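You operate a simulated robot arm through the tools that you are given. There is no shell and no other tool. Be economical: measure what you need, move in short steps, check, and stop when the job is done.

The job below is to be done with a simulated two-armed robot. You get a single attempt, and the scene is never put back.

Task
Fetch the green job ticket from the top of the check table and set it on the flatness plate. Put the brass bush on top of the black guide block. Take the blue jug and leave it on the top of the filter table. Pull the rinse window open. Do these in any order.

It is judged by the outcome, as a careful person would: the job done as asked, and still so three seconds after it is handed in. It fails if anything else is knocked over, pushed out of place, dropped, spilled or broken.

Robot
Two 7-joint arms with two-finger parallel grippers on one trunk, on a base that drives. Base frame: it is fixed to the floor where the robot stands at the start and does not move with it; the origin is under the middle of the robot, x ahead of it, y to its left, z up. Units: m, rad, N and s.
The left shoulder is at the start at [0.07, 0.188, 1.215], the right one opposite. Places, roughly: black guide block (7x5x4 cm) [0.7, 0.9, 0.9]; blue jug (16x9x8 cm) [-5.5, 6.4, 0.3]; brass bush (3x3x3 cm) [0.6, 0.9, 0.9]; flatness plate [0.5, 0.1, 0.9]; rinse window [-1.2, 10.4, 1]; top of the filter table [-5.3, 6.2, 0.8]. Payload 3.91 kg a hand.
The TCP of each hand is the grasp point between the finger pads, 0.03 m short of the fingertips. In the tool frame z runs along the fingers and y along their closing line. Largest opening 0.11 m; finger width 0.02, thickness 0.01; the body of the gripper, 0.048 by 0.112 m, starts 0.055 m behind the TCP.
Orientation is told as [roll, pitch, yaw] about the base's x, y, z axes, in that order, counted from this pose: with the fingers straight down and closing along the base's y, the tool's x points along the base's -x, its y along +y and its z along -z.

Tools
- The arms move only by the tool nudge_tool. It takes "left_moves", "right_moves" or both (then of equal length, played together; a hand with none holds still); each is a list that holds one entry, the list of rows, each a list of 7 numbers: the finger opening in m, from 0 to 0.11, then the shift along the tool's x, y, z in units of 250 mm (1.0 is 250 mm), then the turn, a rotation vector about the tool's x, y, z in units of 90 degrees (1.0 is 90 degrees). In form: [[[jaw, x, y, z, wx, wy, wz], ...]]. A call has 1 to 8 rows; each row is the pose to reach, as a shift and turn from the pose commanded when the call began, along the tool's axes at that moment. A call with a number of a shift or a turn outside -1 to 1 is refused whole. Rows are played at 5 a second. More than 0.05 m and 0.15 rad between two rows, or a gripper value outside its range, and nothing of the call is played. A pose out of reach is approached as far as the arm can. The call stops where the force on the tool passes 40 N (or 10 N more than at its start, if that is more) or the arm is blocked; 0.2 s more then pass. The fingers move at their own pace (about 0.072 m/s each) and stop on an object; they squeeze with about 43 N. The grip force told is the motor's: it shows also when the fingers shut on nothing. Time passes only in rows, and 0.2 s behind the last, so rows that repeat a pose let the fingers close. It gives the time, the measured TCP pose, the force on the tool (base axes), the opening and the grip force at its end, in the units of the frame above (readings bear some noise), with the torque about the TCP (base axes, N m) and any sound that the robot's microphone picked up.
- Cameras (640 x 400 px; columns grow to the right, rows downward): "scene" is now at [0.1232, 0.0458, 1.4382]; the picture's right is [0.53, -0.85, 0.00], its down [-0.52, -0.33, -0.79] and it looks along [0.67, 0.42, -0.62] (base axes); focal length 264 px, centre (320, 200). "left" rides on the left gripper at [0.072, -0.017, -0.103] in its tool frame; the picture's right is [0.23, 0.97, 0.00], its down [-0.76, 0.18, -0.62] and it looks along [-0.61, 0.14, 0.78] (tool axes); focal length 222 px, centre (320, 200). "right" rides on the right gripper at [0.072, 0.017, -0.103] in its tool frame; the picture's right is [-0.23, 0.97, 0.00], its down [-0.76, -0.18, -0.62] and it looks along [-0.61, -0.14, 0.78] (tool axes); focal length 222 px, centre (320, 200). There is no depth. A picture from a camera that has moved, and an enlarged one, comes with that camera's place and axes in the base frame and with its lens.
- snapshot(camera): a new picture of that camera. The clock stands still meanwhile.
- lift_body(by): slides the trunk up (or, below 0, down) by that many m; the arms and the scene camera ride with it, the base frame stays. It gives what a move gives, with no picture.
- base_move(legs): drives the robot by 1 to 6 legs, each [ahead, turn to the left] in m and rad, along the robot's own axes; the way and the turn of a leg run together, so that a leg with both is an arc; at most 1.5 m and 3.142 rad a leg. The arms and the cameras ride along, it lands a little off, and it stops where it bumps. It gives what a move gives.
- aim_head(pan, tilt): turns the head with the scene camera to pan (to the left, within 1.501 rad either way) and tilt (down, from -0.506 to 1.204), counted from straight ahead of the robot. It gives what a move gives.
- close_up(camera, box): a new picture of the part [left, top, right, bottom] of that camera's present view, enlarged. The clock stands still meanwhile.
- close_job(): hands the job in; it is judged then, once.

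Go step by step. Nothing tells you exact positions but the pictures and the camera data: compare them with the known pose of the tool, close in by small moves and look again before you grip or let go. The budget is 165 turns and 118 pictures, counting those below and the enlarged ones. Unless the task says otherwise, let go and move clear before handing in.

The tools are called after ">>>" as name(argument=value, ...) on one line, values as JSON. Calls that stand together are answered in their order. nudge_tool: Moves the arms, as the interface text tells. Its arguments: {"type":"object","properties":{"left_moves":{"type":"array","items":{"type":"array","items":{"type":"array","items":{"type":"number"}}}},"right_moves":{"type":"array","items":{"type":"array","items":{"type":"array","items":{"type":"number"}}}}},"required":[]} The other tools are called the same way: lift_body (by) slides the trunk up or down; base_move (legs) drives the base; aim_head (pan, tilt) turns the head that bears the scene camera; snapshot (camera) takes a picture; close_up (camera, box) takes an enlarged picture of a part of a camera's view; close_job () hands the job in.

At the start:

```text
t: 0.0
left_ee_pos: [0.4518, 0.4441, 1.2197]
left_ee_rot: [0.002, 0.001, 0.0]
left_force: [-0.4, -0.5, -0.3]
left_ft_torque: [0.01, -0.01, 0.0]
left_gripper_width: 0.1099
left_gripper_force: 0.0
right_ee_pos: [0.4556, 0.0393, 1.1821]
right_ee_rot: [0.0, 0.0, 0.001]
right_force: [-0.2, -1.1, 0.2]
right_ft_torque: [0.0, 0.06, -0.01]
right_gripper_width: 0.1099
right_gripper_force: 0.1
trunk travel left (down, up): [-0.725, 0.215]
robot x, y, heading: [-0.0018, 0.0033, 0.002]
head pan, tilt: [0.56, 0.667]
```

scene: 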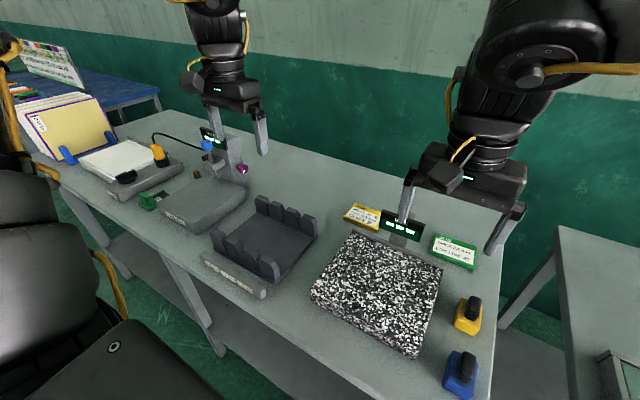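
right: 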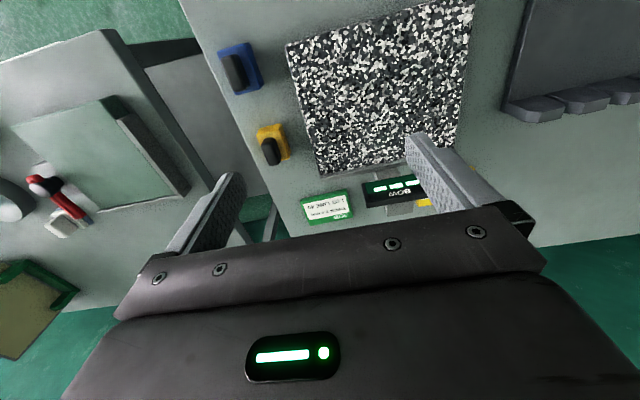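
left: 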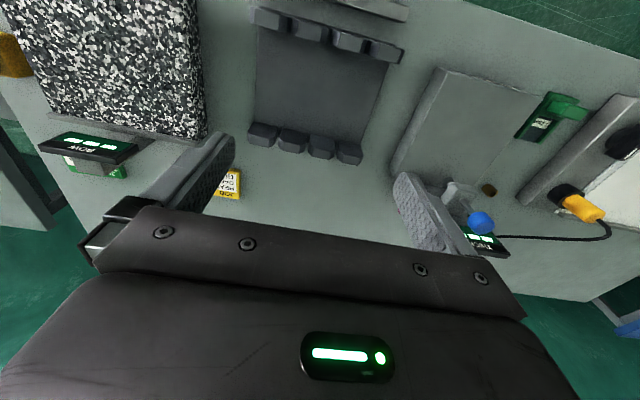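

I see the check table with the flatness plate ahead, and the green ticket beyond its front right corner. The bush and block should be further left, so I'm looking closer.

>>> close_up(camera="scene", box=[80, 100, 280, 225])

>>> close_up(camera="scene", box=[320, 190, 520, 315])

```text
3.20 times, centred on (180, 162) of scene
camera zoom: at [0.1232, 0.0458, 1.4382], right [0.53, -0.85, 0.0], down [-0.52, -0.33, -0.79], along [0.67, 0.42, -0.62], focal length 845 px, centre (768, 320)
```

zoom: 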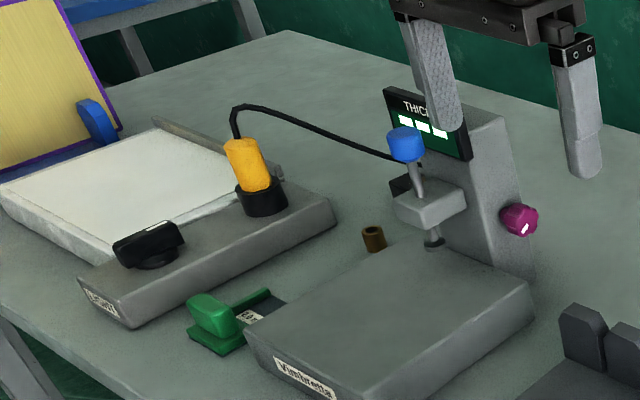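

```text
3.20 times, centred on (420, 252) of scene
camera zoom: at [0.1232, 0.0458, 1.4382], right [0.53, -0.85, 0.0], down [-0.52, -0.33, -0.79], along [0.67, 0.42, -0.62], focal length 845 px, centre (0, 32)
```

zoom: 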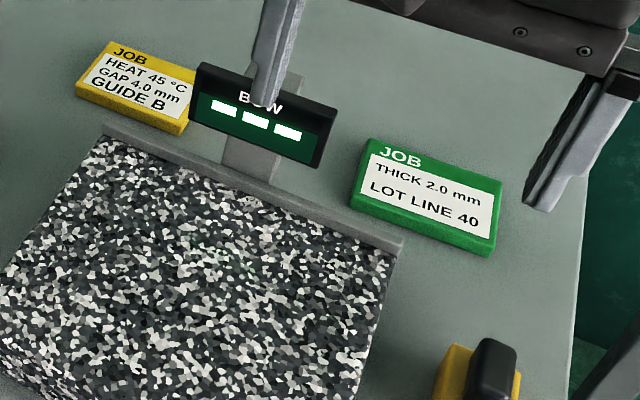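

The ticket is at roughly (0.68, 0.0, 0.9) and the bush is near (0.64, 0.96), with the guide block probably hidden behind the gauge. I'm moving the right hand forward above the ticket to view it from there.

>>> nudge_tool(right_moves=[[[0.11, -0.16, -0.02, 0.04, 0, 0, 0], [0.11, -0.32, -0.05, 0.08, 0, 0, 0], [0.11, -0.48, -0.08, 0.12, 0, 0, 0], [0.11, -0.64, -0.12, 0.16, 0, 0, 0], [0.11, -0.7, -0.16, 0.2, 0, 0, 0]]])

>>> snapshot(camera="right")

>>> snapshot(camera="scene")

```text
t: 1.2
left_ee_pos: [0.4512, 0.4433, 1.2196]
left_ee_rot: [0.0, 0.001, 0.0]
left_force: [-0.4, 0.8, -0.1]
left_ft_torque: [-0.03, 0.01, -0.04]
left_gripper_width: 0.11
left_gripper_force: 0.0
right_ee_pos: [0.5942, 0.009, 1.1295]
right_ee_rot: [0.004, -0.005, -0.001]
right_force: [0.1, 0.1, 0.4]
right_ft_torque: [0.0, 0.01, -0.03]
right_gripper_width: 0.1099
right_gripper_force: 0.0
right hand out of reach, approached as far as the arm can: row 4, 5
trunk travel left (down, up): [-0.725, 0.215]
robot x, y, heading: [0.0007, 0.001, -0.001]
head pan, tilt: [0.56, 0.667]
```

```text
112 pictures are left
camera right: at [0.5214, 0.0249, 1.233], right [0.23, 0.97, 0.0], down [0.76, -0.18, 0.63], along [0.61, -0.14, -0.78], focal length 222 px, centre (320, 200)
```

right: 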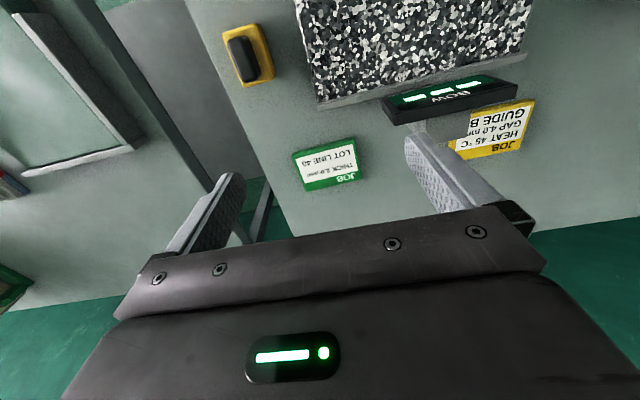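

```text
111 pictures are left
camera scene: at [0.1225, 0.0452, 1.4383], right [0.53, -0.85, 0.0], down [-0.52, -0.33, -0.79], along [0.67, 0.42, -0.62], focal length 264 px, centre (320, 200)
```

scene: 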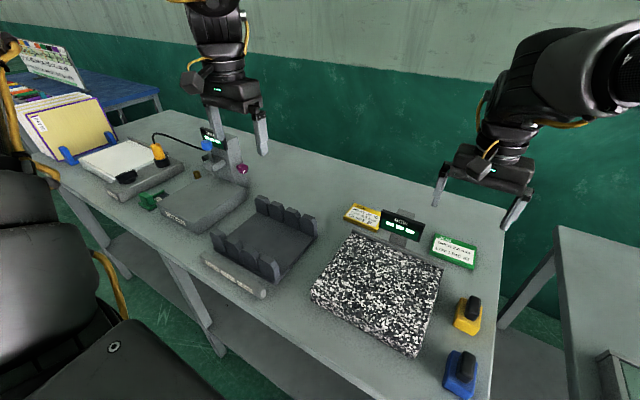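

The ticket is at about (0.70, -0.005, 0.905), just out of arm reach, so I must drive forward slightly. I'm checking clearance to the table first.

>>> aim_head(pan=0, tilt=1.2)

>>> snapshot(camera="scene")

```text
t: 2.2
left_ee_pos: [0.4531, 0.4427, 1.2198]
left_ee_rot: [-0.001, 0.001, 0.001]
left_force: [-0.3, 0.5, 0.3]
left_ft_torque: [0.02, 0.0, -0.02]
left_gripper_width: 0.11
left_gripper_force: 0.0
right_ee_pos: [0.5939, 0.0085, 1.1303]
right_ee_rot: [0.002, -0.001, -0.002]
right_force: [0.8, -0.2, -0.4]
right_ft_torque: [-0.01, 0.0, 0.0]
right_gripper_width: 0.1101
right_gripper_force: 0.0
trunk travel left (down, up): [-0.725, 0.215]
robot x, y, heading: [-0.0016, -0.0015, 0.001]
head pan, tilt: [0.0, 1.201]
```

```text
110 pictures are left
camera scene: at [0.1063, 0.0001, 1.3994], right [0.0, -1.0, 0.0], down [-0.93, 0.0, -0.36], along [0.36, 0.0, -0.93], focal length 264 px, centre (320, 200)
```

scene: 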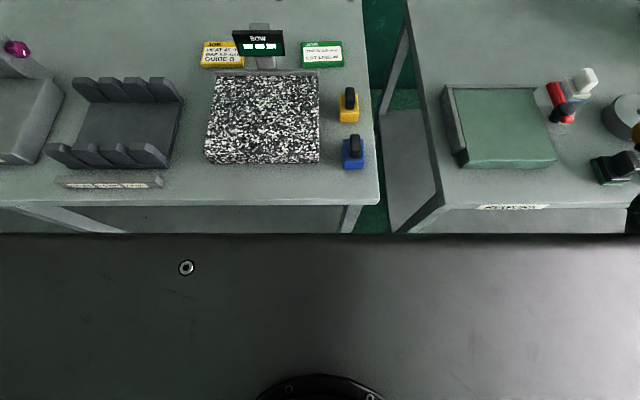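

The table edge is at x≈0.29 and there seems to be room, so I'm driving ahead gently.

>>> base_move(legs=[[0.06, 0], [0.06, 0]])

>>> snapshot(camera="right")

>>> snapshot(camera="scene")

```text
t: 3.3
left_ee_pos: [0.5128, 0.444, 1.2155]
left_ee_rot: [-0.001, 0.007, 0.0]
left_force: [0.5, 0.4, -0.3]
left_ft_torque: [-0.02, 0.08, -0.01]
left_gripper_width: 0.1101
left_gripper_force: 0.0
right_ee_pos: [0.6545, 0.0076, 1.126]
right_ee_rot: [0.002, 0.004, -0.003]
right_force: [0.7, 0.5, -0.5]
right_ft_torque: [-0.01, 0.06, 0.01]
right_gripper_width: 0.1101
right_gripper_force: 0.1
trunk travel left (down, up): [-0.725, 0.215]
robot x, y, heading: [0.0529, -0.0038, 0.0]
head pan, tilt: [0.0, 1.201]
stopped in leg 1: the robot was blocked; the commanded pose is now the measured one
```

```text
109 pictures are left
camera right: at [0.5821, 0.0255, 1.229], right [0.23, 0.97, 0.0], down [0.76, -0.18, 0.62], along [0.6, -0.14, -0.78], focal length 222 px, centre (320, 200)
```

right: 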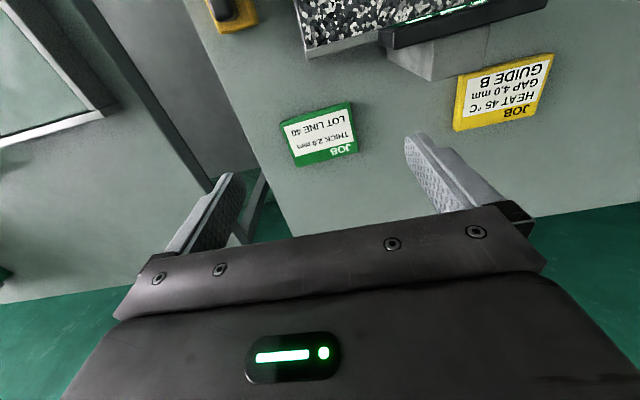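

```text
108 pictures are left
camera scene: at [0.167, 0.0005, 1.3987], right [0.0, -1.0, 0.0], down [-0.93, 0.0, -0.36], along [0.36, 0.0, -0.93], focal length 264 px, centre (320, 200)
```

scene: 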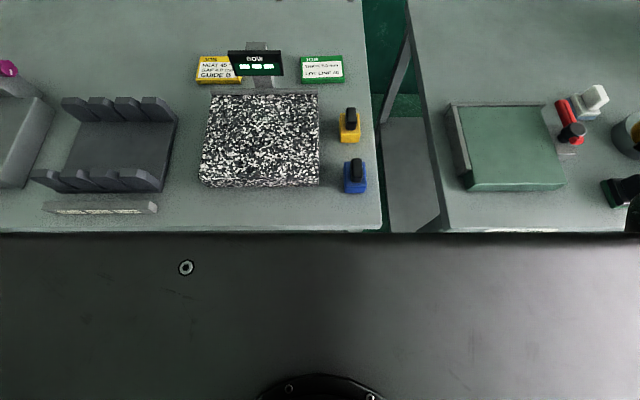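

The base bumps at x≈0.053, and the ticket is at (0.709, -0.005, ~0.905), about 10 cm wide in y and 7 cm in x. I'm backing off slightly and turning left, which brings the right shoulder nearer.

>>> base_move(legs=[[-0.03, 0], [0, 0.5]])

>>> aim_head(pan=-0.5, tilt=0.9)

>>> snapshot(camera="scene")

```text
t: 5.6
left_ee_pos: [0.21, 0.6054, 1.2193]
left_ee_rot: [0.0, -0.001, 0.5]
left_force: [0.5, 0.3, 0.3]
left_ft_torque: [0.0, -0.03, 0.02]
left_gripper_width: 0.1102
left_gripper_force: 0.0
right_ee_pos: [0.5409, 0.2936, 1.1287]
right_ee_rot: [0.004, -0.001, 0.495]
right_force: [-0.4, -0.4, -0.3]
right_ft_torque: [0.0, -0.02, 0.0]
right_gripper_width: 0.1102
right_gripper_force: 0.0
trunk travel left (down, up): [-0.725, 0.215]
robot x, y, heading: [0.0251, -0.0017, 0.501]
head pan, tilt: [0.0, 1.201]
```

```text
t: 6.5
left_ee_pos: [0.2099, 0.607, 1.2193]
left_ee_rot: [0.0, 0.001, 0.498]
left_force: [0.1, -0.7, -1.1]
left_ft_torque: [-0.01, 0.04, 0.01]
left_gripper_width: 0.1102
left_gripper_force: 0.1
right_ee_pos: [0.5428, 0.2933, 1.1282]
right_ee_rot: [0.004, -0.002, 0.496]
right_force: [0.4, -0.4, 0.9]
right_ft_torque: [0.02, 0.0, 0.0]
right_gripper_width: 0.1099
right_gripper_force: 0.0
trunk travel left (down, up): [-0.725, 0.215]
robot x, y, heading: [0.0254, 0.0036, 0.499]
head pan, tilt: [-0.499, 0.901]
```

```text
107 pictures are left
camera scene: at [0.1436, 0.024, 1.4191], right [0.0, -1.0, 0.0], down [-0.78, 0.0, -0.62], along [0.62, 0.0, -0.78], focal length 264 px, centre (320, 200)
```

scene: 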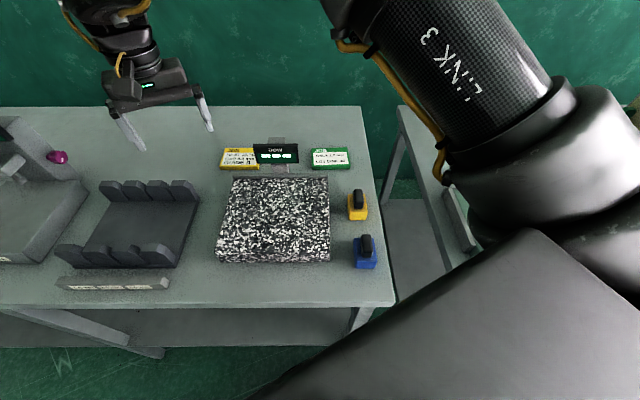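

The turn worked and nothing was disturbed. I'm swinging the right hand over the ticket and rotating it so the fingers close along x, the ticket's short side.

>>> nudge_tool(right_moves=[[[0.11, 0, -0.16, 0, 0, 0, -0.08], [0.11, 0, -0.32, 0, 0, 0, -0.16], [0.11, 0, -0.48, 0, 0, 0, -0.24], [0.11, 0, -0.64, 0, 0, 0, -0.32], [0.11, 0, -0.8, 0, 0, 0, -0.4], [0.11, 0, -0.96, 0, 0, 0, -0.48]]])

```text
t: 7.9
left_ee_pos: [0.2089, 0.6056, 1.2192]
left_ee_rot: [0.001, 0.0, 0.499]
left_force: [-0.1, -0.7, 0.0]
left_ft_torque: [0.0, -0.01, 0.02]
left_gripper_width: 0.1098
left_gripper_force: 0.0
right_ee_pos: [0.3452, 0.202, 1.1346]
right_ee_rot: [0.044, -0.029, 1.153]
right_force: [-0.9, 0.2, -1.1]
right_ft_torque: [-0.02, 0.0, 0.01]
right_gripper_width: 0.1101
right_gripper_force: 0.0
right hand out of reach, approached as far as the arm can: row 1, 2, 3, 4, 5, 6
trunk travel left (down, up): [-0.725, 0.215]
robot x, y, heading: [0.0262, -0.0024, 0.497]
head pan, tilt: [-0.499, 0.901]
```

The hand went short because it was at its reach limit. I'm moving in stages towards the ticket from this nearer pose.

>>> nudge_tool(right_moves=[[[0.11, 0.04, -0.16, 0.02, 0, 0, 0], [0.11, 0.08, -0.32, 0.04, 0, 0, 0], [0.11, 0.13, -0.48, 0.06, 0, 0, 0], [0.11, 0.17, -0.64, 0.08, 0, 0, 0], [0.11, 0.21, -0.8, 0.1, 0, 0, 0], [0.11, 0.25, -0.96, 0.12, 0, 0, 0]]])

>>> snapshot(camera="scene")

```text
t: 9.3
left_ee_pos: [0.2092, 0.6071, 1.2194]
left_ee_rot: [-0.001, 0.0, 0.499]
left_force: [0.3, 0.1, -0.8]
left_ft_torque: [-0.01, 0.01, 0.05]
left_gripper_width: 0.1101
left_gripper_force: 0.2
right_ee_pos: [0.3351, 0.1832, 1.1293]
right_ee_rot: [0.035, -0.025, 1.153]
right_force: [-0.3, -0.6, -0.4]
right_ft_torque: [-0.01, -0.04, 0.01]
right_gripper_width: 0.1101
right_gripper_force: 0.0
right hand out of reach, approached as far as the arm can: row 1, 2, 3, 4, 5, 6
trunk travel left (down, up): [-0.725, 0.215]
robot x, y, heading: [0.024, -0.002, 0.501]
head pan, tilt: [-0.499, 0.901]
```

```text
106 pictures are left
camera scene: at [0.1436, 0.0243, 1.4191], right [0.0, -1.0, 0.0], down [-0.78, 0.0, -0.62], along [0.62, 0.0, -0.78], focal length 264 px, centre (320, 200)
```

scene: 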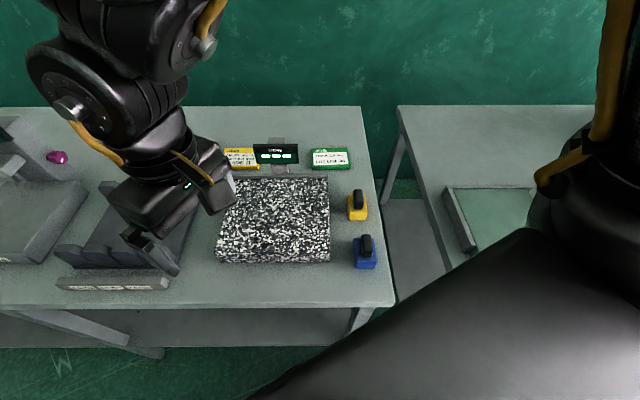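

The yaw towards +90° seems to be limited for the right wrist. I'm unwinding the yaw while moving over the table, then I'll try the other turning sense above the ticket.

>>> nudge_tool(right_moves=[[[0.11, 0.01, -0.12, 0.02, 0, 0, 0.08], [0.11, 0.02, -0.25, 0.04, 0, 0, 0.16], [0.11, 0.03, -0.38, 0.06, 0, 0, 0.25], [0.11, 0.035, -0.5, 0.08, 0, 0, 0.33], [0.11, 0.035, -0.62, 0.1, 0, 0, 0.42], [0.11, 0.035, -0.74, 0.12, 0, 0, 0.5]]])

```text
t: 10.7
left_ee_pos: [0.2111, 0.6059, 1.219]
left_ee_rot: [0.002, 0.001, 0.5]
left_force: [0.3, -0.9, 0.4]
left_ft_torque: [-0.03, -0.01, -0.02]
left_gripper_width: 0.1104
left_gripper_force: 0.0
right_ee_pos: [0.497, 0.1076, 1.0846]
right_ee_rot: [0.003, -0.002, 0.387]
right_force: [0.7, 0.0, -0.3]
right_ft_torque: [-0.01, 0.01, -0.01]
right_gripper_width: 0.11
right_gripper_force: 0.1
trunk travel left (down, up): [-0.725, 0.215]
robot x, y, heading: [0.0274, 0.0003, 0.5]
head pan, tilt: [-0.499, 0.901]
```

That pose is reached. I'm going on over the ticket while turning to negative yaw.

>>> nudge_tool(right_moves=[[[0.11, -0.088, -0.129, 0.012, 0, 0, 0.08], [0.11, -0.176, -0.258, 0.024, 0, 0, 0.16], [0.11, -0.264, -0.387, 0.036, 0, 0, 0.24], [0.11, -0.352, -0.516, 0.048, 0, 0, 0.32], [0.11, -0.44, -0.644, 0.06, 0, 0, 0.4], [0.11, -0.44, -0.644, 0.06, 0, 0, 0.48], [0.11, -0.44, -0.644, 0.06, 0, 0, 0.56], [0.11, -0.44, -0.644, 0.06, 0, 0, 0.64]]])

```text
t: 12.5
left_ee_pos: [0.2089, 0.6048, 1.2194]
left_ee_rot: [0.001, 0.002, 0.499]
left_force: [0.3, -0.4, -0.1]
left_ft_torque: [0.01, 0.03, -0.01]
left_gripper_width: 0.1098
left_gripper_force: 0.1
right_ee_pos: [0.658, 0.0, 1.0703]
right_ee_rot: [0.003, 0.002, -0.617]
right_force: [-0.9, 0.9, 0.3]
right_ft_torque: [-0.01, -0.02, 0.0]
right_gripper_width: 0.1098
right_gripper_force: 0.1
trunk travel left (down, up): [-0.725, 0.215]
robot x, y, heading: [0.0197, 0.0017, 0.498]
head pan, tilt: [-0.499, 0.901]
```

The negative yaw direction works, so I'm continuing to -90° above the ticket.

>>> nudge_tool(right_moves=[[[0.11, -0.03, 0.013, 0.02, 0, 0, 0.087], [0.11, -0.06, 0.026, 0.04, 0, 0, 0.174], [0.11, -0.08, 0.04, 0.06, 0, 0, 0.26], [0.11, -0.11, 0.053, 0.08, 0, 0, 0.347], [0.11, -0.14, 0.066, 0.1, 0, 0, 0.434], [0.11, -0.164, 0.08, 0.12, 0, 0, 0.52], [0.11, -0.164, 0.092, 0.14, 0, 0, 0.607]]])

>>> snapshot(camera="right")

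>>> snapshot(camera="scene")

```text
t: 14.1
left_ee_pos: [0.2095, 0.6061, 1.2198]
left_ee_rot: [-0.002, 0.002, 0.5]
left_force: [-0.3, 0.2, 1.2]
left_ft_torque: [-0.04, -0.02, 0.04]
left_gripper_width: 0.1101
left_gripper_force: 0.0
right_ee_pos: [0.7037, -0.0035, 1.0355]
right_ee_rot: [0.003, 0.004, -1.571]
right_force: [-0.2, -0.8, -0.8]
right_ft_torque: [-0.01, -0.01, 0.01]
right_gripper_width: 0.1102
right_gripper_force: 0.1
trunk travel left (down, up): [-0.725, 0.215]
robot x, y, heading: [0.0232, -0.002, 0.501]
head pan, tilt: [-0.499, 0.901]
```

```text
105 pictures are left
camera right: at [0.7216, 0.0679, 1.1388], right [0.97, -0.23, 0.0], down [-0.18, -0.76, 0.62], along [-0.14, -0.6, -0.78], focal length 222 px, centre (320, 200)
```

right: 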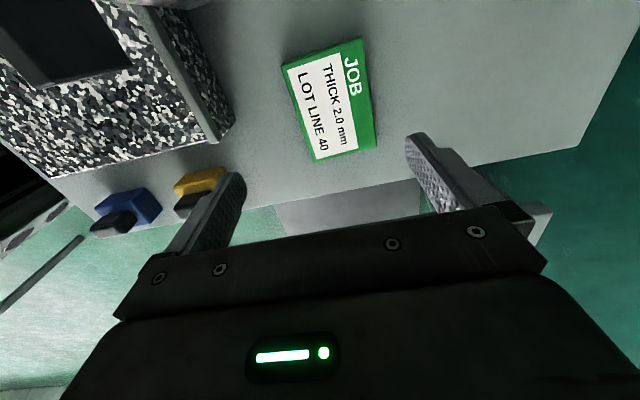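

```text
104 pictures are left
camera scene: at [0.1438, 0.024, 1.4191], right [0.0, -1.0, 0.0], down [-0.78, 0.0, -0.62], along [0.62, 0.0, -0.78], focal length 264 px, centre (320, 200)
```

scene: 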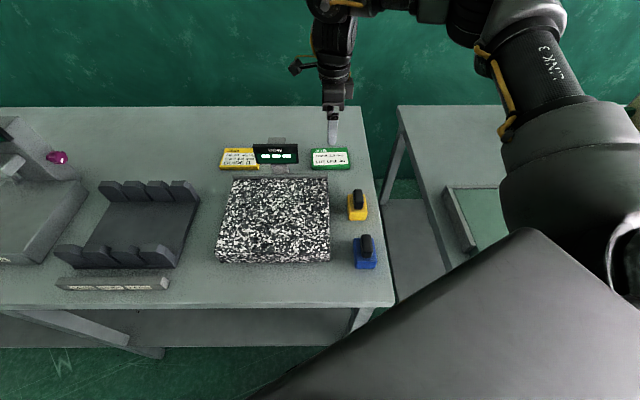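

The ticket is centred near (0.717, -0.002), with its 7 cm side along x, which fits between the fingers. I'm centring and descending part way.

>>> nudge_tool(right_moves=[[[0.11, 0.0, 0.052, 0.13, 0, 0, 0], [0.11, 0.0, 0.052, 0.26, 0, 0, 0], [0.11, 0.0, 0.052, 0.36, 0, 0, 0]]])

>>> snapshot(camera="right")

>>> close_up(camera="scene", box=[240, 90, 400, 190])

```text
t: 14.9
left_ee_pos: [0.2099, 0.6063, 1.2191]
left_ee_rot: [0.0, 0.001, 0.499]
left_force: [-0.2, -0.1, 0.8]
left_ft_torque: [0.01, 0.03, -0.02]
left_gripper_width: 0.1101
left_gripper_force: 0.0
right_ee_pos: [0.717, -0.0038, 0.9462]
right_ee_rot: [0.001, 0.004, -1.57]
right_force: [-0.2, -0.8, -0.3]
right_ft_torque: [-0.01, -0.01, 0.02]
right_gripper_width: 0.1099
right_gripper_force: 0.1
trunk travel left (down, up): [-0.725, 0.215]
robot x, y, heading: [0.0252, -0.002, 0.499]
head pan, tilt: [-0.499, 0.901]
```

```text
103 pictures are left
camera right: at [0.7348, 0.0682, 1.0501], right [0.97, -0.23, 0.0], down [-0.18, -0.76, 0.62], along [-0.14, -0.6, -0.79], focal length 222 px, centre (320, 200)
```

right: 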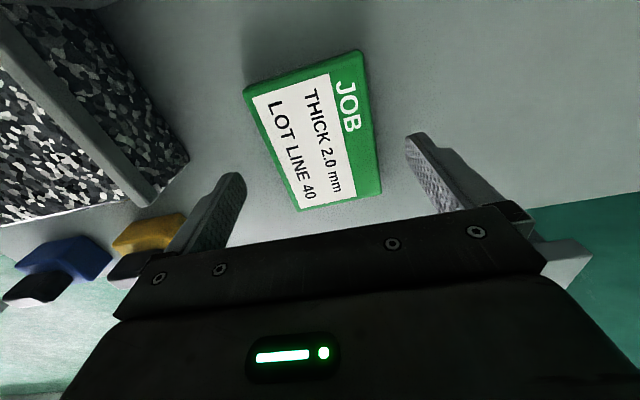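

```text
4.00 times, centred on (320, 140) of scene
camera zoom: at [0.1437, 0.0237, 1.4192], right [0.0, -1.0, 0.0], down [-0.78, 0.0, -0.62], along [0.62, 0.0, -0.78], focal length 1056 px, centre (320, 440)
```

zoom: 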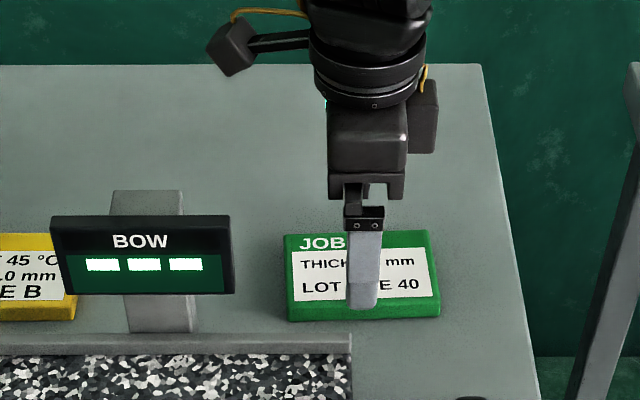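

The ticket top is at z≈0.905, with the centre near (0.721, 0). I'm descending gently to get the tips around the ticket edges.

>>> nudge_tool(right_moves=[[[0.11, 0.01, 0.014, 0.03, 0, 0, 0], [0.11, 0.01, 0.014, 0.055, 0, 0, 0], [0.11, 0.01, 0.014, 0.075, 0, 0, 0], [0.11, 0.01, 0.014, 0.085, 0, 0, 0]]])

>>> close_up(camera="scene", box=[280, 120, 380, 182.5])

>>> snapshot(camera="right")

```text
t: 15.9
left_ee_pos: [0.2092, 0.6064, 1.22]
left_ee_rot: [0.0, 0.003, 0.499]
left_force: [1.2, -0.6, 0.6]
left_ft_torque: [-0.03, 0.01, 0.01]
left_gripper_width: 0.1101
left_gripper_force: 0.0
right_ee_pos: [0.7221, -0.0002, 0.9243]
right_ee_rot: [0.002, 0.004, -1.567]
right_force: [-0.3, 0.3, 0.3]
right_ft_torque: [0.0, 0.0, -0.03]
right_gripper_width: 0.1099
right_gripper_force: 0.1
trunk travel left (down, up): [-0.725, 0.215]
robot x, y, heading: [0.0248, -0.0008, 0.501]
head pan, tilt: [-0.499, 0.901]
```

```text
6.40 times, centred on (330, 151) of scene
camera zoom: at [0.1437, 0.0239, 1.4192], right [0.0, -1.0, 0.0], down [-0.78, 0.0, -0.62], along [0.62, 0.0, -0.78], focal length 1689 px, centre (256, 512)
```

zoom: 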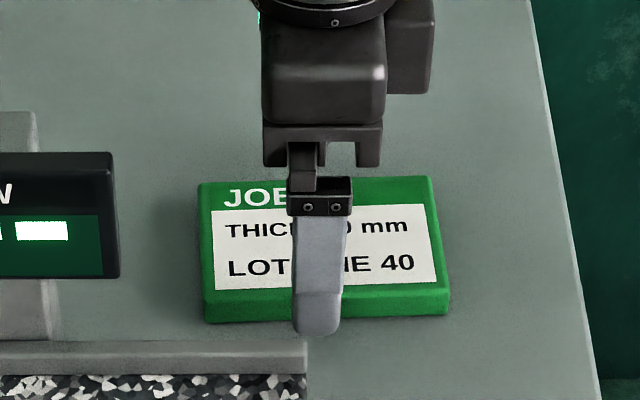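

```text
100 pictures are left
camera right: at [0.7378, 0.0705, 1.0281], right [0.97, -0.22, 0.0], down [-0.18, -0.76, 0.62], along [-0.14, -0.6, -0.78], focal length 222 px, centre (320, 200)
```

right: 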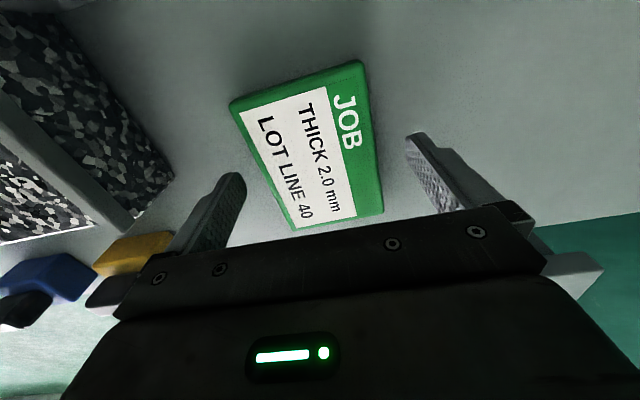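

The tips are beside the ticket. I'm going a few mm lower and closing.

>>> nudge_tool(right_moves=[[[0.11, 0, 0, 0.012, 0, 0, 0], [0.11, 0, 0, 0.02, 0, 0, 0], [0.06, 0, 0, 0.02, 0, 0, 0], [0.04, 0, 0, 0.02, 0, 0, 0], [0.04, 0, 0, 0.02, 0, 0, 0], [0.04, 0, 0, 0.02, 0, 0, 0]]])

>>> snapshot(camera="right")

```text
t: 17.3
left_ee_pos: [0.2103, 0.606, 1.2191]
left_ee_rot: [-0.001, 0.001, 0.499]
left_force: [-0.5, 0.7, -0.2]
left_ft_torque: [0.02, -0.02, 0.03]
left_gripper_width: 0.1099
left_gripper_force: 0.0
right_ee_pos: [0.7205, -0.002, 0.9188]
right_ee_rot: [0.002, 0.005, -1.568]
right_force: [0.4, 1.0, 0.0]
right_ft_torque: [0.01, 0.04, 0.02]
right_gripper_width: 0.0796
right_gripper_force: 43.3
trunk travel left (down, up): [-0.725, 0.215]
robot x, y, heading: [0.0254, 0.0021, 0.495]
head pan, tilt: [-0.499, 0.901]
```

```text
99 pictures are left
camera right: at [0.7376, 0.0703, 1.0229], right [0.97, -0.22, 0.0], down [-0.18, -0.76, 0.62], along [-0.14, -0.6, -0.78], focal length 222 px, centre (320, 200)
```

right: 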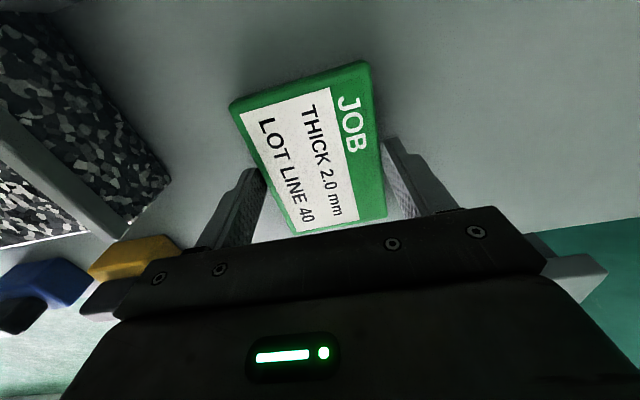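

The ticket is gripped (0.08 m wide, 43 N). I'm lifting it and carrying it over the plate.

>>> nudge_tool(right_moves=[[[0.04, 0, 0, -0.15, 0, 0, 0], [0.04, 0, 0, -0.33, 0, 0, 0], [0.04, 0, 0, -0.52, 0, 0, 0], [0.04, 0.05, -0.15, -0.56, 0, 0, 0], [0.04, 0.15, -0.31, -0.56, 0, 0, 0], [0.04, 0.26, -0.47, -0.56, 0, 0, 0], [0.04, 0.37, -0.63, -0.56, 0, 0, 0], [0.04, 0.47, -0.79, -0.56, 0, 0, 0]]])

>>> snapshot(camera="right")

>>> snapshot(camera="scene")

```text
t: 18.9
left_ee_pos: [0.2172, 0.6054, 1.2184]
left_ee_rot: [0.002, 0.007, 0.497]
left_force: [0.3, 0.2, 0.4]
left_ft_torque: [-0.02, 0.01, 0.03]
left_gripper_width: 0.1102
left_gripper_force: 0.0
right_ee_pos: [0.5835, 0.0757, 1.0587]
right_ee_rot: [0.018, -0.008, -1.593]
right_force: [20.6, -1.6, 10.0]
right_ft_torque: [0.12, -0.69, -0.04]
right_gripper_width: 0.0493
right_gripper_force: 10.1
trunk travel left (down, up): [-0.725, 0.215]
robot x, y, heading: [0.0244, -0.0056, 0.496]
head pan, tilt: [-0.499, 0.901]
stopped in row 8 (right hand): the force on the tool passed its limit (the readings are from after the stop); the commanded pose is now the measured one
```

```text
98 pictures are left
camera right: at [0.6008, 0.1488, 1.1614], right [0.97, -0.25, 0.02], down [-0.21, -0.75, 0.63], along [-0.14, -0.61, -0.78], focal length 222 px, centre (320, 200)
```

right: 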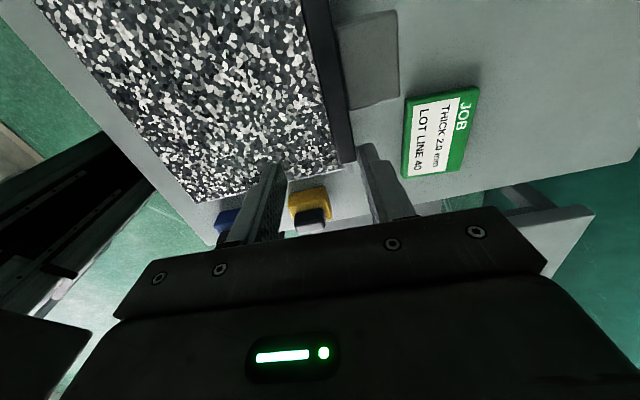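

```text
97 pictures are left
camera scene: at [0.1498, 0.0235, 1.4189], right [0.0, -1.0, 0.0], down [-0.79, 0.0, -0.62], along [0.62, 0.0, -0.79], focal length 264 px, centre (320, 200)
```

scene: 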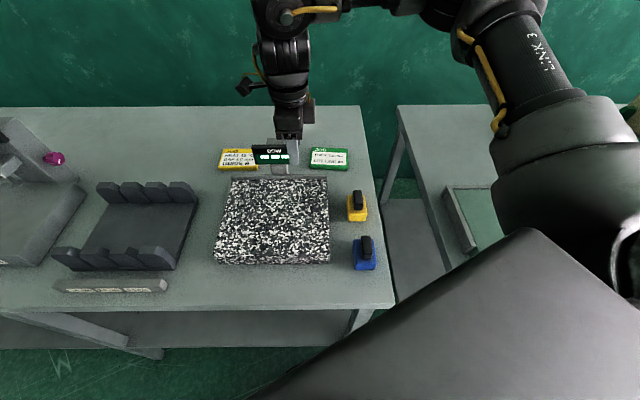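

The ticket slipped out and stayed near its place, and a finger touched the BOW display. I'm going straight up to clear it.

>>> nudge_tool(right_moves=[[[0.055, 0, 0.02, -0.02, 0, 0, 0], [0.055, 0, 0.03, -0.16, 0, 0, 0], [0.055, 0, 0.03, -0.32, 0, 0, 0], [0.055, 0, 0.03, -0.48, 0, 0, 0]]])

>>> snapshot(camera="right")

>>> close_up(camera="scene", box=[200, 110, 360, 210])

```text
t: 19.9
left_ee_pos: [0.2084, 0.605, 1.219]
left_ee_rot: [-0.001, -0.001, 0.498]
left_force: [-0.4, 0.3, -0.7]
left_ft_torque: [-0.01, 0.04, 0.0]
left_gripper_width: 0.1099
left_gripper_force: 0.0
right_ee_pos: [0.5822, 0.0782, 1.1804]
right_ee_rot: [0.017, -0.009, -1.589]
right_force: [0.1, 0.1, -0.3]
right_ft_torque: [0.01, -0.01, 0.01]
right_gripper_width: 0.0549
right_gripper_force: 0.0
trunk travel left (down, up): [-0.725, 0.215]
robot x, y, heading: [0.0248, -0.0, 0.498]
head pan, tilt: [-0.499, 0.901]
```

```text
96 pictures are left
camera right: at [0.5985, 0.1516, 1.2827], right [0.97, -0.24, 0.02], down [-0.2, -0.75, 0.63], along [-0.14, -0.61, -0.78], focal length 222 px, centre (320, 200)
```

right: 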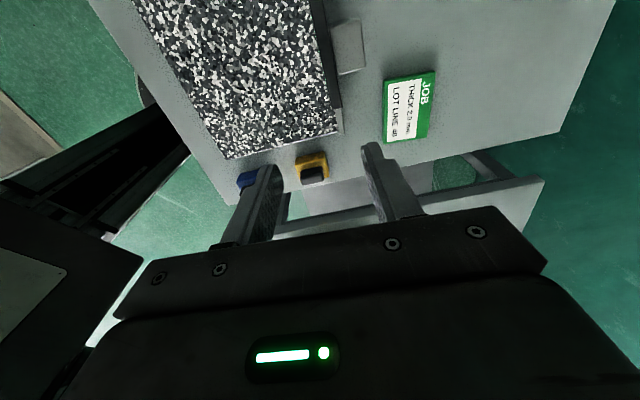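

```text
4.00 times, centred on (280, 160) of scene
camera zoom: at [0.1421, 0.0237, 1.4192], right [0.0, -1.0, 0.0], down [-0.78, 0.0, -0.62], along [0.62, 0.0, -0.78], focal length 1056 px, centre (480, 360)
```

zoom: 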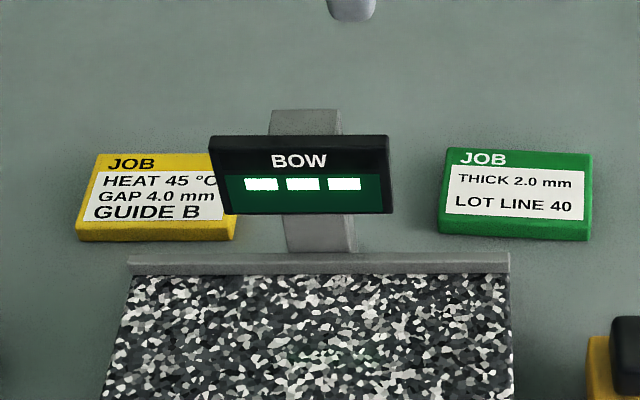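

The display is unmoved and the ticket has shifted only slightly, to about (0.718, 0.004). I'm returning above it open, with a small yaw correction.

>>> nudge_tool(right_moves=[[[0.11, -0.07, 0.14, 0, 0, 0, -0.01], [0.11, -0.14, 0.28, 0.02, 0, 0, -0.02], [0.11, -0.22, 0.42, 0.12, 0, 0, -0.03], [0.11, -0.288, 0.55, 0.26, 0, 0, -0.05], [0.11, -0.288, 0.55, 0.42, 0, 0, -0.05], [0.11, -0.288, 0.55, 0.6, 0, 0, -0.05], [0.11, -0.288, 0.55, 0.78, 0, 0, -0.05], [0.11, -0.288, 0.55, 0.92, 0, 0, -0.05]]])

>>> snapshot(camera="right")

```text
refused: row 4 steps farther than a row can; nothing moved
```

```text
94 pictures are left
camera right: at [0.5985, 0.1516, 1.2827], right [0.97, -0.24, 0.02], down [-0.2, -0.75, 0.63], along [-0.14, -0.61, -0.78], focal length 222 px, centre (320, 200)
```

right: 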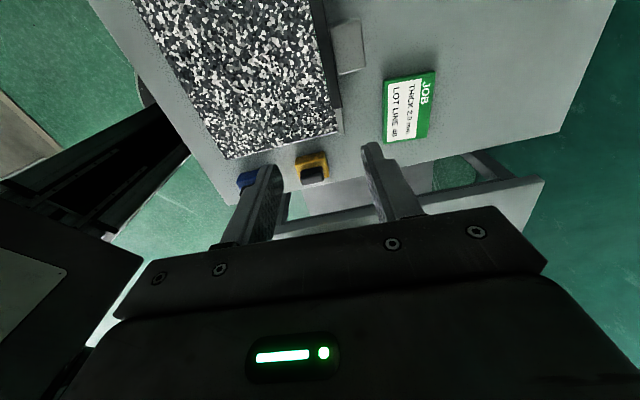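

That call was refused because one step was too long. I'm using smaller steps.

>>> nudge_tool(right_moves=[[[0.11, -0.07, 0.14, 0, 0, 0, -0.01], [0.11, -0.14, 0.28, 0.04, 0, 0, -0.02], [0.11, -0.21, 0.42, 0.1, 0, 0, -0.03], [0.11, -0.28, 0.55, 0.18, 0, 0, -0.05], [0.11, -0.288, 0.55, 0.36, 0, 0, -0.05], [0.11, -0.288, 0.55, 0.55, 0, 0, -0.05], [0.11, -0.288, 0.55, 0.74, 0, 0, -0.05], [0.11, -0.288, 0.55, 0.92, 0, 0, -0.05]]])

>>> snapshot(camera="right")

```text
t: 21.7
left_ee_pos: [0.2124, 0.6055, 1.2192]
left_ee_rot: [0.0, 0.0, 0.499]
left_force: [0.1, 0.2, 0.0]
left_ft_torque: [0.0, 0.03, -0.02]
left_gripper_width: 0.1101
left_gripper_force: 0.0
right_ee_pos: [0.7239, 0.0016, 0.9518]
right_ee_rot: [0.017, -0.01, -1.51]
right_force: [0.5, 0.6, 0.0]
right_ft_torque: [0.03, 0.0, 0.04]
right_gripper_width: 0.1101
right_gripper_force: 0.0
trunk travel left (down, up): [-0.725, 0.215]
robot x, y, heading: [0.0234, 0.0023, 0.494]
head pan, tilt: [-0.499, 0.901]
```

```text
93 pictures are left
camera right: at [0.7344, 0.0762, 1.0551], right [0.99, -0.17, 0.02], down [-0.14, -0.77, 0.63], along [-0.09, -0.62, -0.78], focal length 222 px, centre (320, 200)
```

right: 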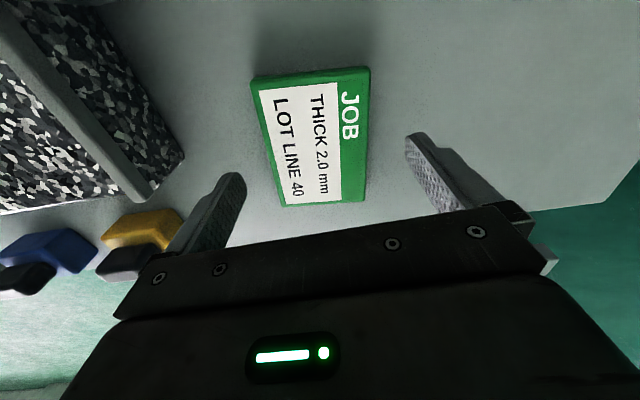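

The ticket is centred at (0.724, 0.003), now yawed slightly the other way. I'm aligning and descending slowly until close to the table.

>>> nudge_tool(right_moves=[[[0.11, 0.005, 0, 0.04, 0.006, -0.011, 0.083], [0.11, 0.005, 0, 0.1, 0.006, -0.011, 0.083], [0.11, 0.005, 0, 0.135, 0.006, -0.011, 0.083], [0.11, 0.005, 0, 0.148, 0.006, -0.011, 0.083], [0.11, 0.005, 0, 0.16, 0.006, -0.011, 0.083], [0.11, 0.005, 0, 0.172, 0.006, -0.011, 0.083]]])

>>> close_up(camera="scene", box=[280, 120, 380, 182.5])

>>> snapshot(camera="right")

```text
t: 23.1
left_ee_pos: [0.2089, 0.6058, 1.2201]
left_ee_rot: [0.0, 0.0, 0.499]
left_force: [-0.1, 0.6, -0.1]
left_ft_torque: [0.03, -0.01, -0.02]
left_gripper_width: 0.1101
left_gripper_force: 0.1
right_ee_pos: [0.7233, 0.0018, 0.9101]
right_ee_rot: [0.01, -0.027, -1.641]
right_force: [1.5, -1.4, 5.1]
right_ft_torque: [0.04, 0.26, 0.08]
right_gripper_width: 0.1094
right_gripper_force: 0.1
trunk travel left (down, up): [-0.725, 0.215]
robot x, y, heading: [0.0232, -0.0012, 0.499]
head pan, tilt: [-0.499, 0.901]
```

```text
6.40 times, centred on (330, 151) of scene
camera zoom: at [0.1428, 0.0234, 1.4194], right [0.0, -1.0, 0.0], down [-0.78, 0.0, -0.62], along [0.62, 0.0, -0.78], focal length 1689 px, centre (256, 512)
```

zoom: 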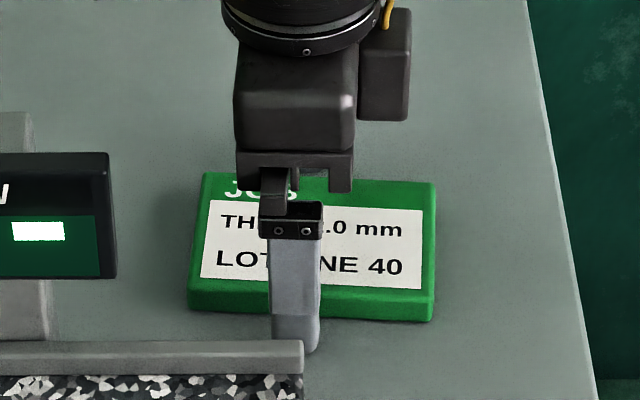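

```text
91 pictures are left
camera right: at [0.7445, 0.0756, 1.0122], right [0.96, -0.29, 0.02], down [-0.24, -0.73, 0.64], along [-0.18, -0.62, -0.77], focal length 222 px, centre (320, 200)
```

right: 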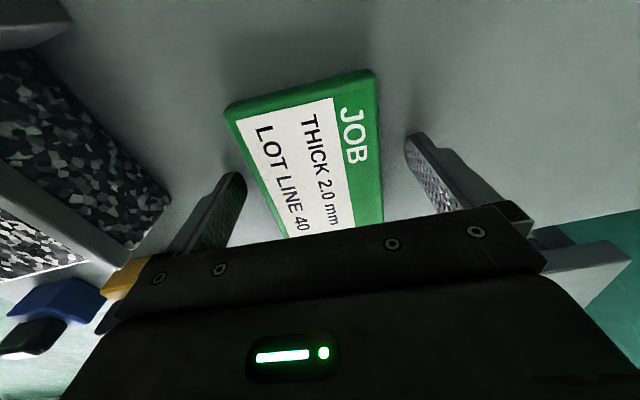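

The tips touch the table (table z≈0.88). I'm raising 2 mm, levelling, shifting slightly and closing.

>>> nudge_tool(right_moves=[[[0.11, -0.01, 0, -0.008, 0.012, -0.005, 0], [0.11, -0.024, 0, -0.008, 0.016, -0.005, 0], [0.06, -0.024, 0, -0.008, 0.016, -0.005, 0], [0.03, -0.024, 0, -0.008, 0.016, -0.005, 0], [0.03, -0.024, 0, -0.008, 0.016, -0.005, 0], [0.03, -0.024, 0, -0.008, 0.016, -0.005, 0]]])

>>> nudge_tool(right_moves=[[[0.03, 0, 0, -0.05, 0, 0, 0], [0.03, 0, 0, -0.12, 0, 0, 0], [0.03, 0, 0, -0.2, 0, 0, 0]]])

>>> snapshot(camera="right")

>>> close_up(camera="scene", box=[280, 120, 380, 182.5])

```text
t: 24.5
left_ee_pos: [0.2106, 0.606, 1.2194]
left_ee_rot: [0.001, 0.002, 0.5]
left_force: [-0.7, 0.5, -0.2]
left_ft_torque: [0.0, -0.01, 0.02]
left_gripper_width: 0.11
left_gripper_force: 0.1
right_ee_pos: [0.7219, -0.0032, 0.9123]
right_ee_rot: [-0.015, -0.035, -1.642]
right_force: [0.2, -0.6, 2.2]
right_ft_torque: [0.13, 0.02, 0.02]
right_gripper_width: 0.0789
right_gripper_force: 42.6
trunk travel left (down, up): [-0.725, 0.215]
robot x, y, heading: [0.0237, 0.0011, 0.5]
head pan, tilt: [-0.499, 0.901]
```

```text
t: 25.3
left_ee_pos: [0.2095, 0.6059, 1.2196]
left_ee_rot: [-0.001, 0.001, 0.5]
left_force: [0.4, 0.4, -0.2]
left_ft_torque: [-0.01, 0.01, 0.03]
left_gripper_width: 0.1101
left_gripper_force: 0.1
right_ee_pos: [0.7233, -0.0023, 0.9619]
right_ee_rot: [-0.017, -0.035, -1.64]
right_force: [-0.6, 1.3, 0.1]
right_ft_torque: [0.03, -0.03, 0.0]
right_gripper_width: 0.0791
right_gripper_force: 43.2
trunk travel left (down, up): [-0.725, 0.215]
robot x, y, heading: [0.0232, -0.0018, 0.498]
head pan, tilt: [-0.499, 0.901]
```

```text
90 pictures are left
camera right: at [0.7477, 0.0727, 1.0621], right [0.96, -0.29, -0.01], down [-0.22, -0.73, 0.65], along [-0.2, -0.62, -0.76], focal length 222 px, centre (320, 200)
```

right: 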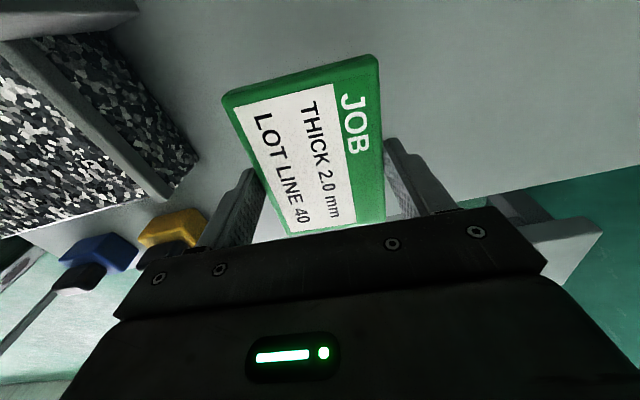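

```text
6.40 times, centred on (330, 151) of scene
camera zoom: at [0.1433, 0.0238, 1.4192], right [0.0, -1.0, 0.0], down [-0.78, 0.0, -0.62], along [0.62, 0.0, -0.78], focal length 1689 px, centre (256, 512)
```

zoom: 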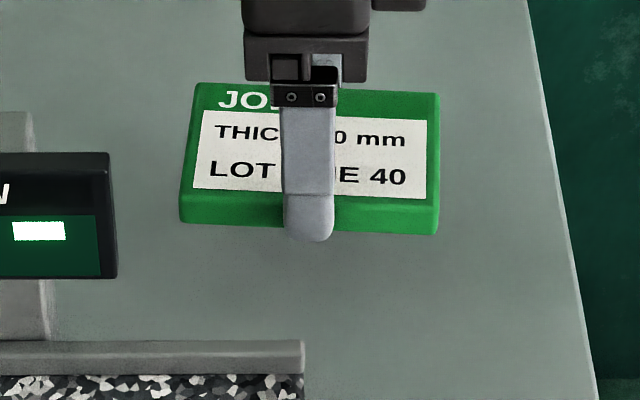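

The ticket is held firmly this time. I'm lifting well above the display.

>>> nudge_tool(right_moves=[[[0.03, 0, 0, -0.15, 0, 0.006, 0], [0.03, 0, 0, -0.32, -0.005, 0.012, 0], [0.03, 0, 0, -0.49, -0.011, 0.018, 0], [0.03, 0, 0, -0.66, -0.011, 0.022, 0], [0.03, 0.03, -0.12, -0.68, -0.011, 0.022, 0], [0.03, 0.08, -0.27, -0.68, -0.011, 0.022, 0], [0.03, 0.14, -0.42, -0.68, -0.011, 0.022, 0], [0.03, 0.2, -0.57, -0.68, -0.011, 0.022, 0]]])

>>> snapshot(camera="right")

```text
t: 27.1
left_ee_pos: [0.2081, 0.6063, 1.2193]
left_ee_rot: [-0.002, 0.002, 0.5]
left_force: [-0.1, 0.1, -0.2]
left_ft_torque: [0.0, 0.01, -0.01]
left_gripper_width: 0.1099
left_gripper_force: 0.1
right_ee_pos: [0.5874, 0.0656, 1.1311]
right_ee_rot: [0.001, 0.0, -1.64]
right_force: [0.1, -0.2, 0.1]
right_ft_torque: [0.01, -0.03, -0.01]
right_gripper_width: 0.0788
right_gripper_force: 42.8
trunk travel left (down, up): [-0.725, 0.215]
robot x, y, heading: [0.0233, -0.0002, 0.496]
head pan, tilt: [-0.499, 0.901]
```

```text
88 pictures are left
camera right: at [0.6098, 0.1355, 1.2351], right [0.96, -0.3, 0.0], down [-0.23, -0.75, 0.62], along [-0.18, -0.6, -0.78], focal length 222 px, centre (320, 200)
```

right: 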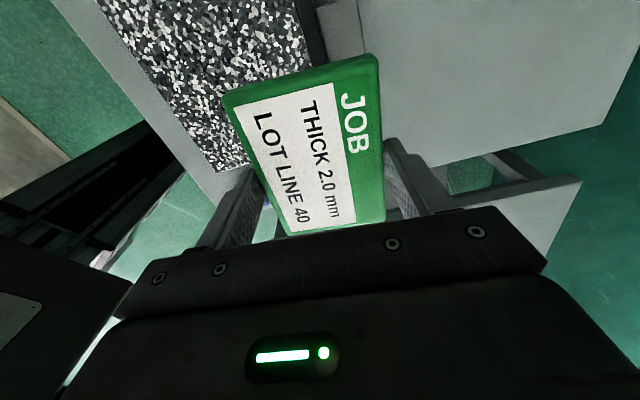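

I'm continuing to the middle of the plate and beginning the descent.

>>> nudge_tool(right_moves=[[[0.03, 0.06, -0.16, 0, 0, 0, 0], [0.03, 0.12, -0.32, 0, 0, 0, -0.02], [0.03, 0.185, -0.464, 0, 0, 0, -0.045], [0.03, 0.185, -0.464, 0.16, 0, 0, -0.045], [0.03, 0.185, -0.464, 0.32, 0, 0, -0.045], [0.03, 0.185, -0.464, 0.42, 0, 0, -0.045]]])

>>> snapshot(camera="scene")

```text
t: 28.5
left_ee_pos: [0.2105, 0.6052, 1.2204]
left_ee_rot: [-0.001, 0.002, 0.5]
left_force: [0.6, 0.1, 0.1]
left_ft_torque: [-0.03, -0.03, -0.02]
left_gripper_width: 0.1099
left_gripper_force: 0.0
right_ee_pos: [0.4752, 0.1174, 1.026]
right_ee_rot: [0.0, 0.0, -1.568]
right_force: [0.2, 0.2, -0.6]
right_ft_torque: [0.01, 0.0, -0.02]
right_gripper_width: 0.0791
right_gripper_force: 42.4
trunk travel left (down, up): [-0.725, 0.215]
robot x, y, heading: [0.0272, 0.0006, 0.494]
head pan, tilt: [-0.499, 0.901]
```

```text
87 pictures are left
camera scene: at [0.1436, 0.0242, 1.4192], right [0.0, -1.0, 0.0], down [-0.78, 0.0, -0.62], along [0.62, 0.0, -0.78], focal length 264 px, centre (320, 200)
```

scene: 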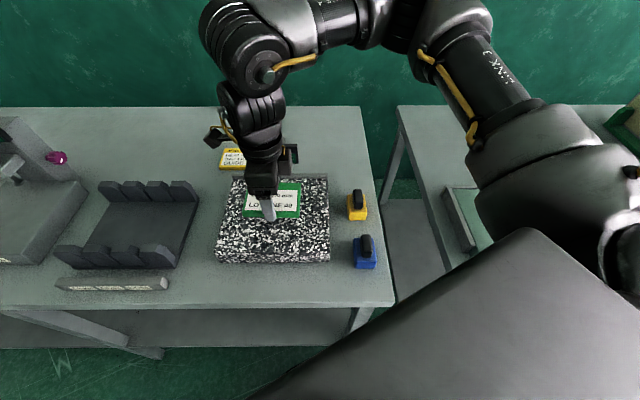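

The ticket is over the plate. I'm descending in small steps until contact.

>>> nudge_tool(right_moves=[[[0.03, 0, 0, 0.04, 0, 0, 0], [0.03, 0, 0, 0.08, 0, 0, 0], [0.03, 0, 0, 0.11, 0, 0, 0], [0.03, 0, 0, 0.135, 0, 0, 0], [0.03, 0, 0, 0.16, 0, 0, 0], [0.03, 0, 0, 0.18, 0, 0, 0], [0.03, 0, 0, 0.2, 0, 0, 0], [0.03, 0, 0, 0.22, 0, 0, 0]]])

>>> close_up(camera="scene", box=[200, 150, 360, 250])

```text
t: 30.3
left_ee_pos: [0.2101, 0.6057, 1.2198]
left_ee_rot: [0.0, 0.002, 0.5]
left_force: [-0.4, -0.3, 0.2]
left_ft_torque: [0.02, 0.0, -0.01]
left_gripper_width: 0.1099
left_gripper_force: 0.1
right_ee_pos: [0.4754, 0.117, 0.972]
right_ee_rot: [0.003, 0.001, -1.572]
right_force: [0.9, -0.8, -0.3]
right_ft_torque: [0.03, 0.01, -0.01]
right_gripper_width: 0.0791
right_gripper_force: 43.0
trunk travel left (down, up): [-0.725, 0.215]
robot x, y, heading: [0.0229, 0.0027, 0.495]
head pan, tilt: [-0.499, 0.901]
```

```text
4.00 times, centred on (280, 200) of scene
camera zoom: at [0.1438, 0.0238, 1.4192], right [0.0, -1.0, 0.0], down [-0.78, 0.0, -0.62], along [0.62, 0.0, -0.78], focal length 1056 px, centre (480, 200)
```

zoom: 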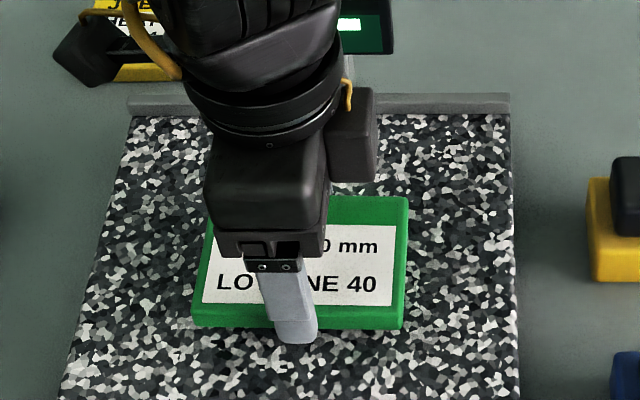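

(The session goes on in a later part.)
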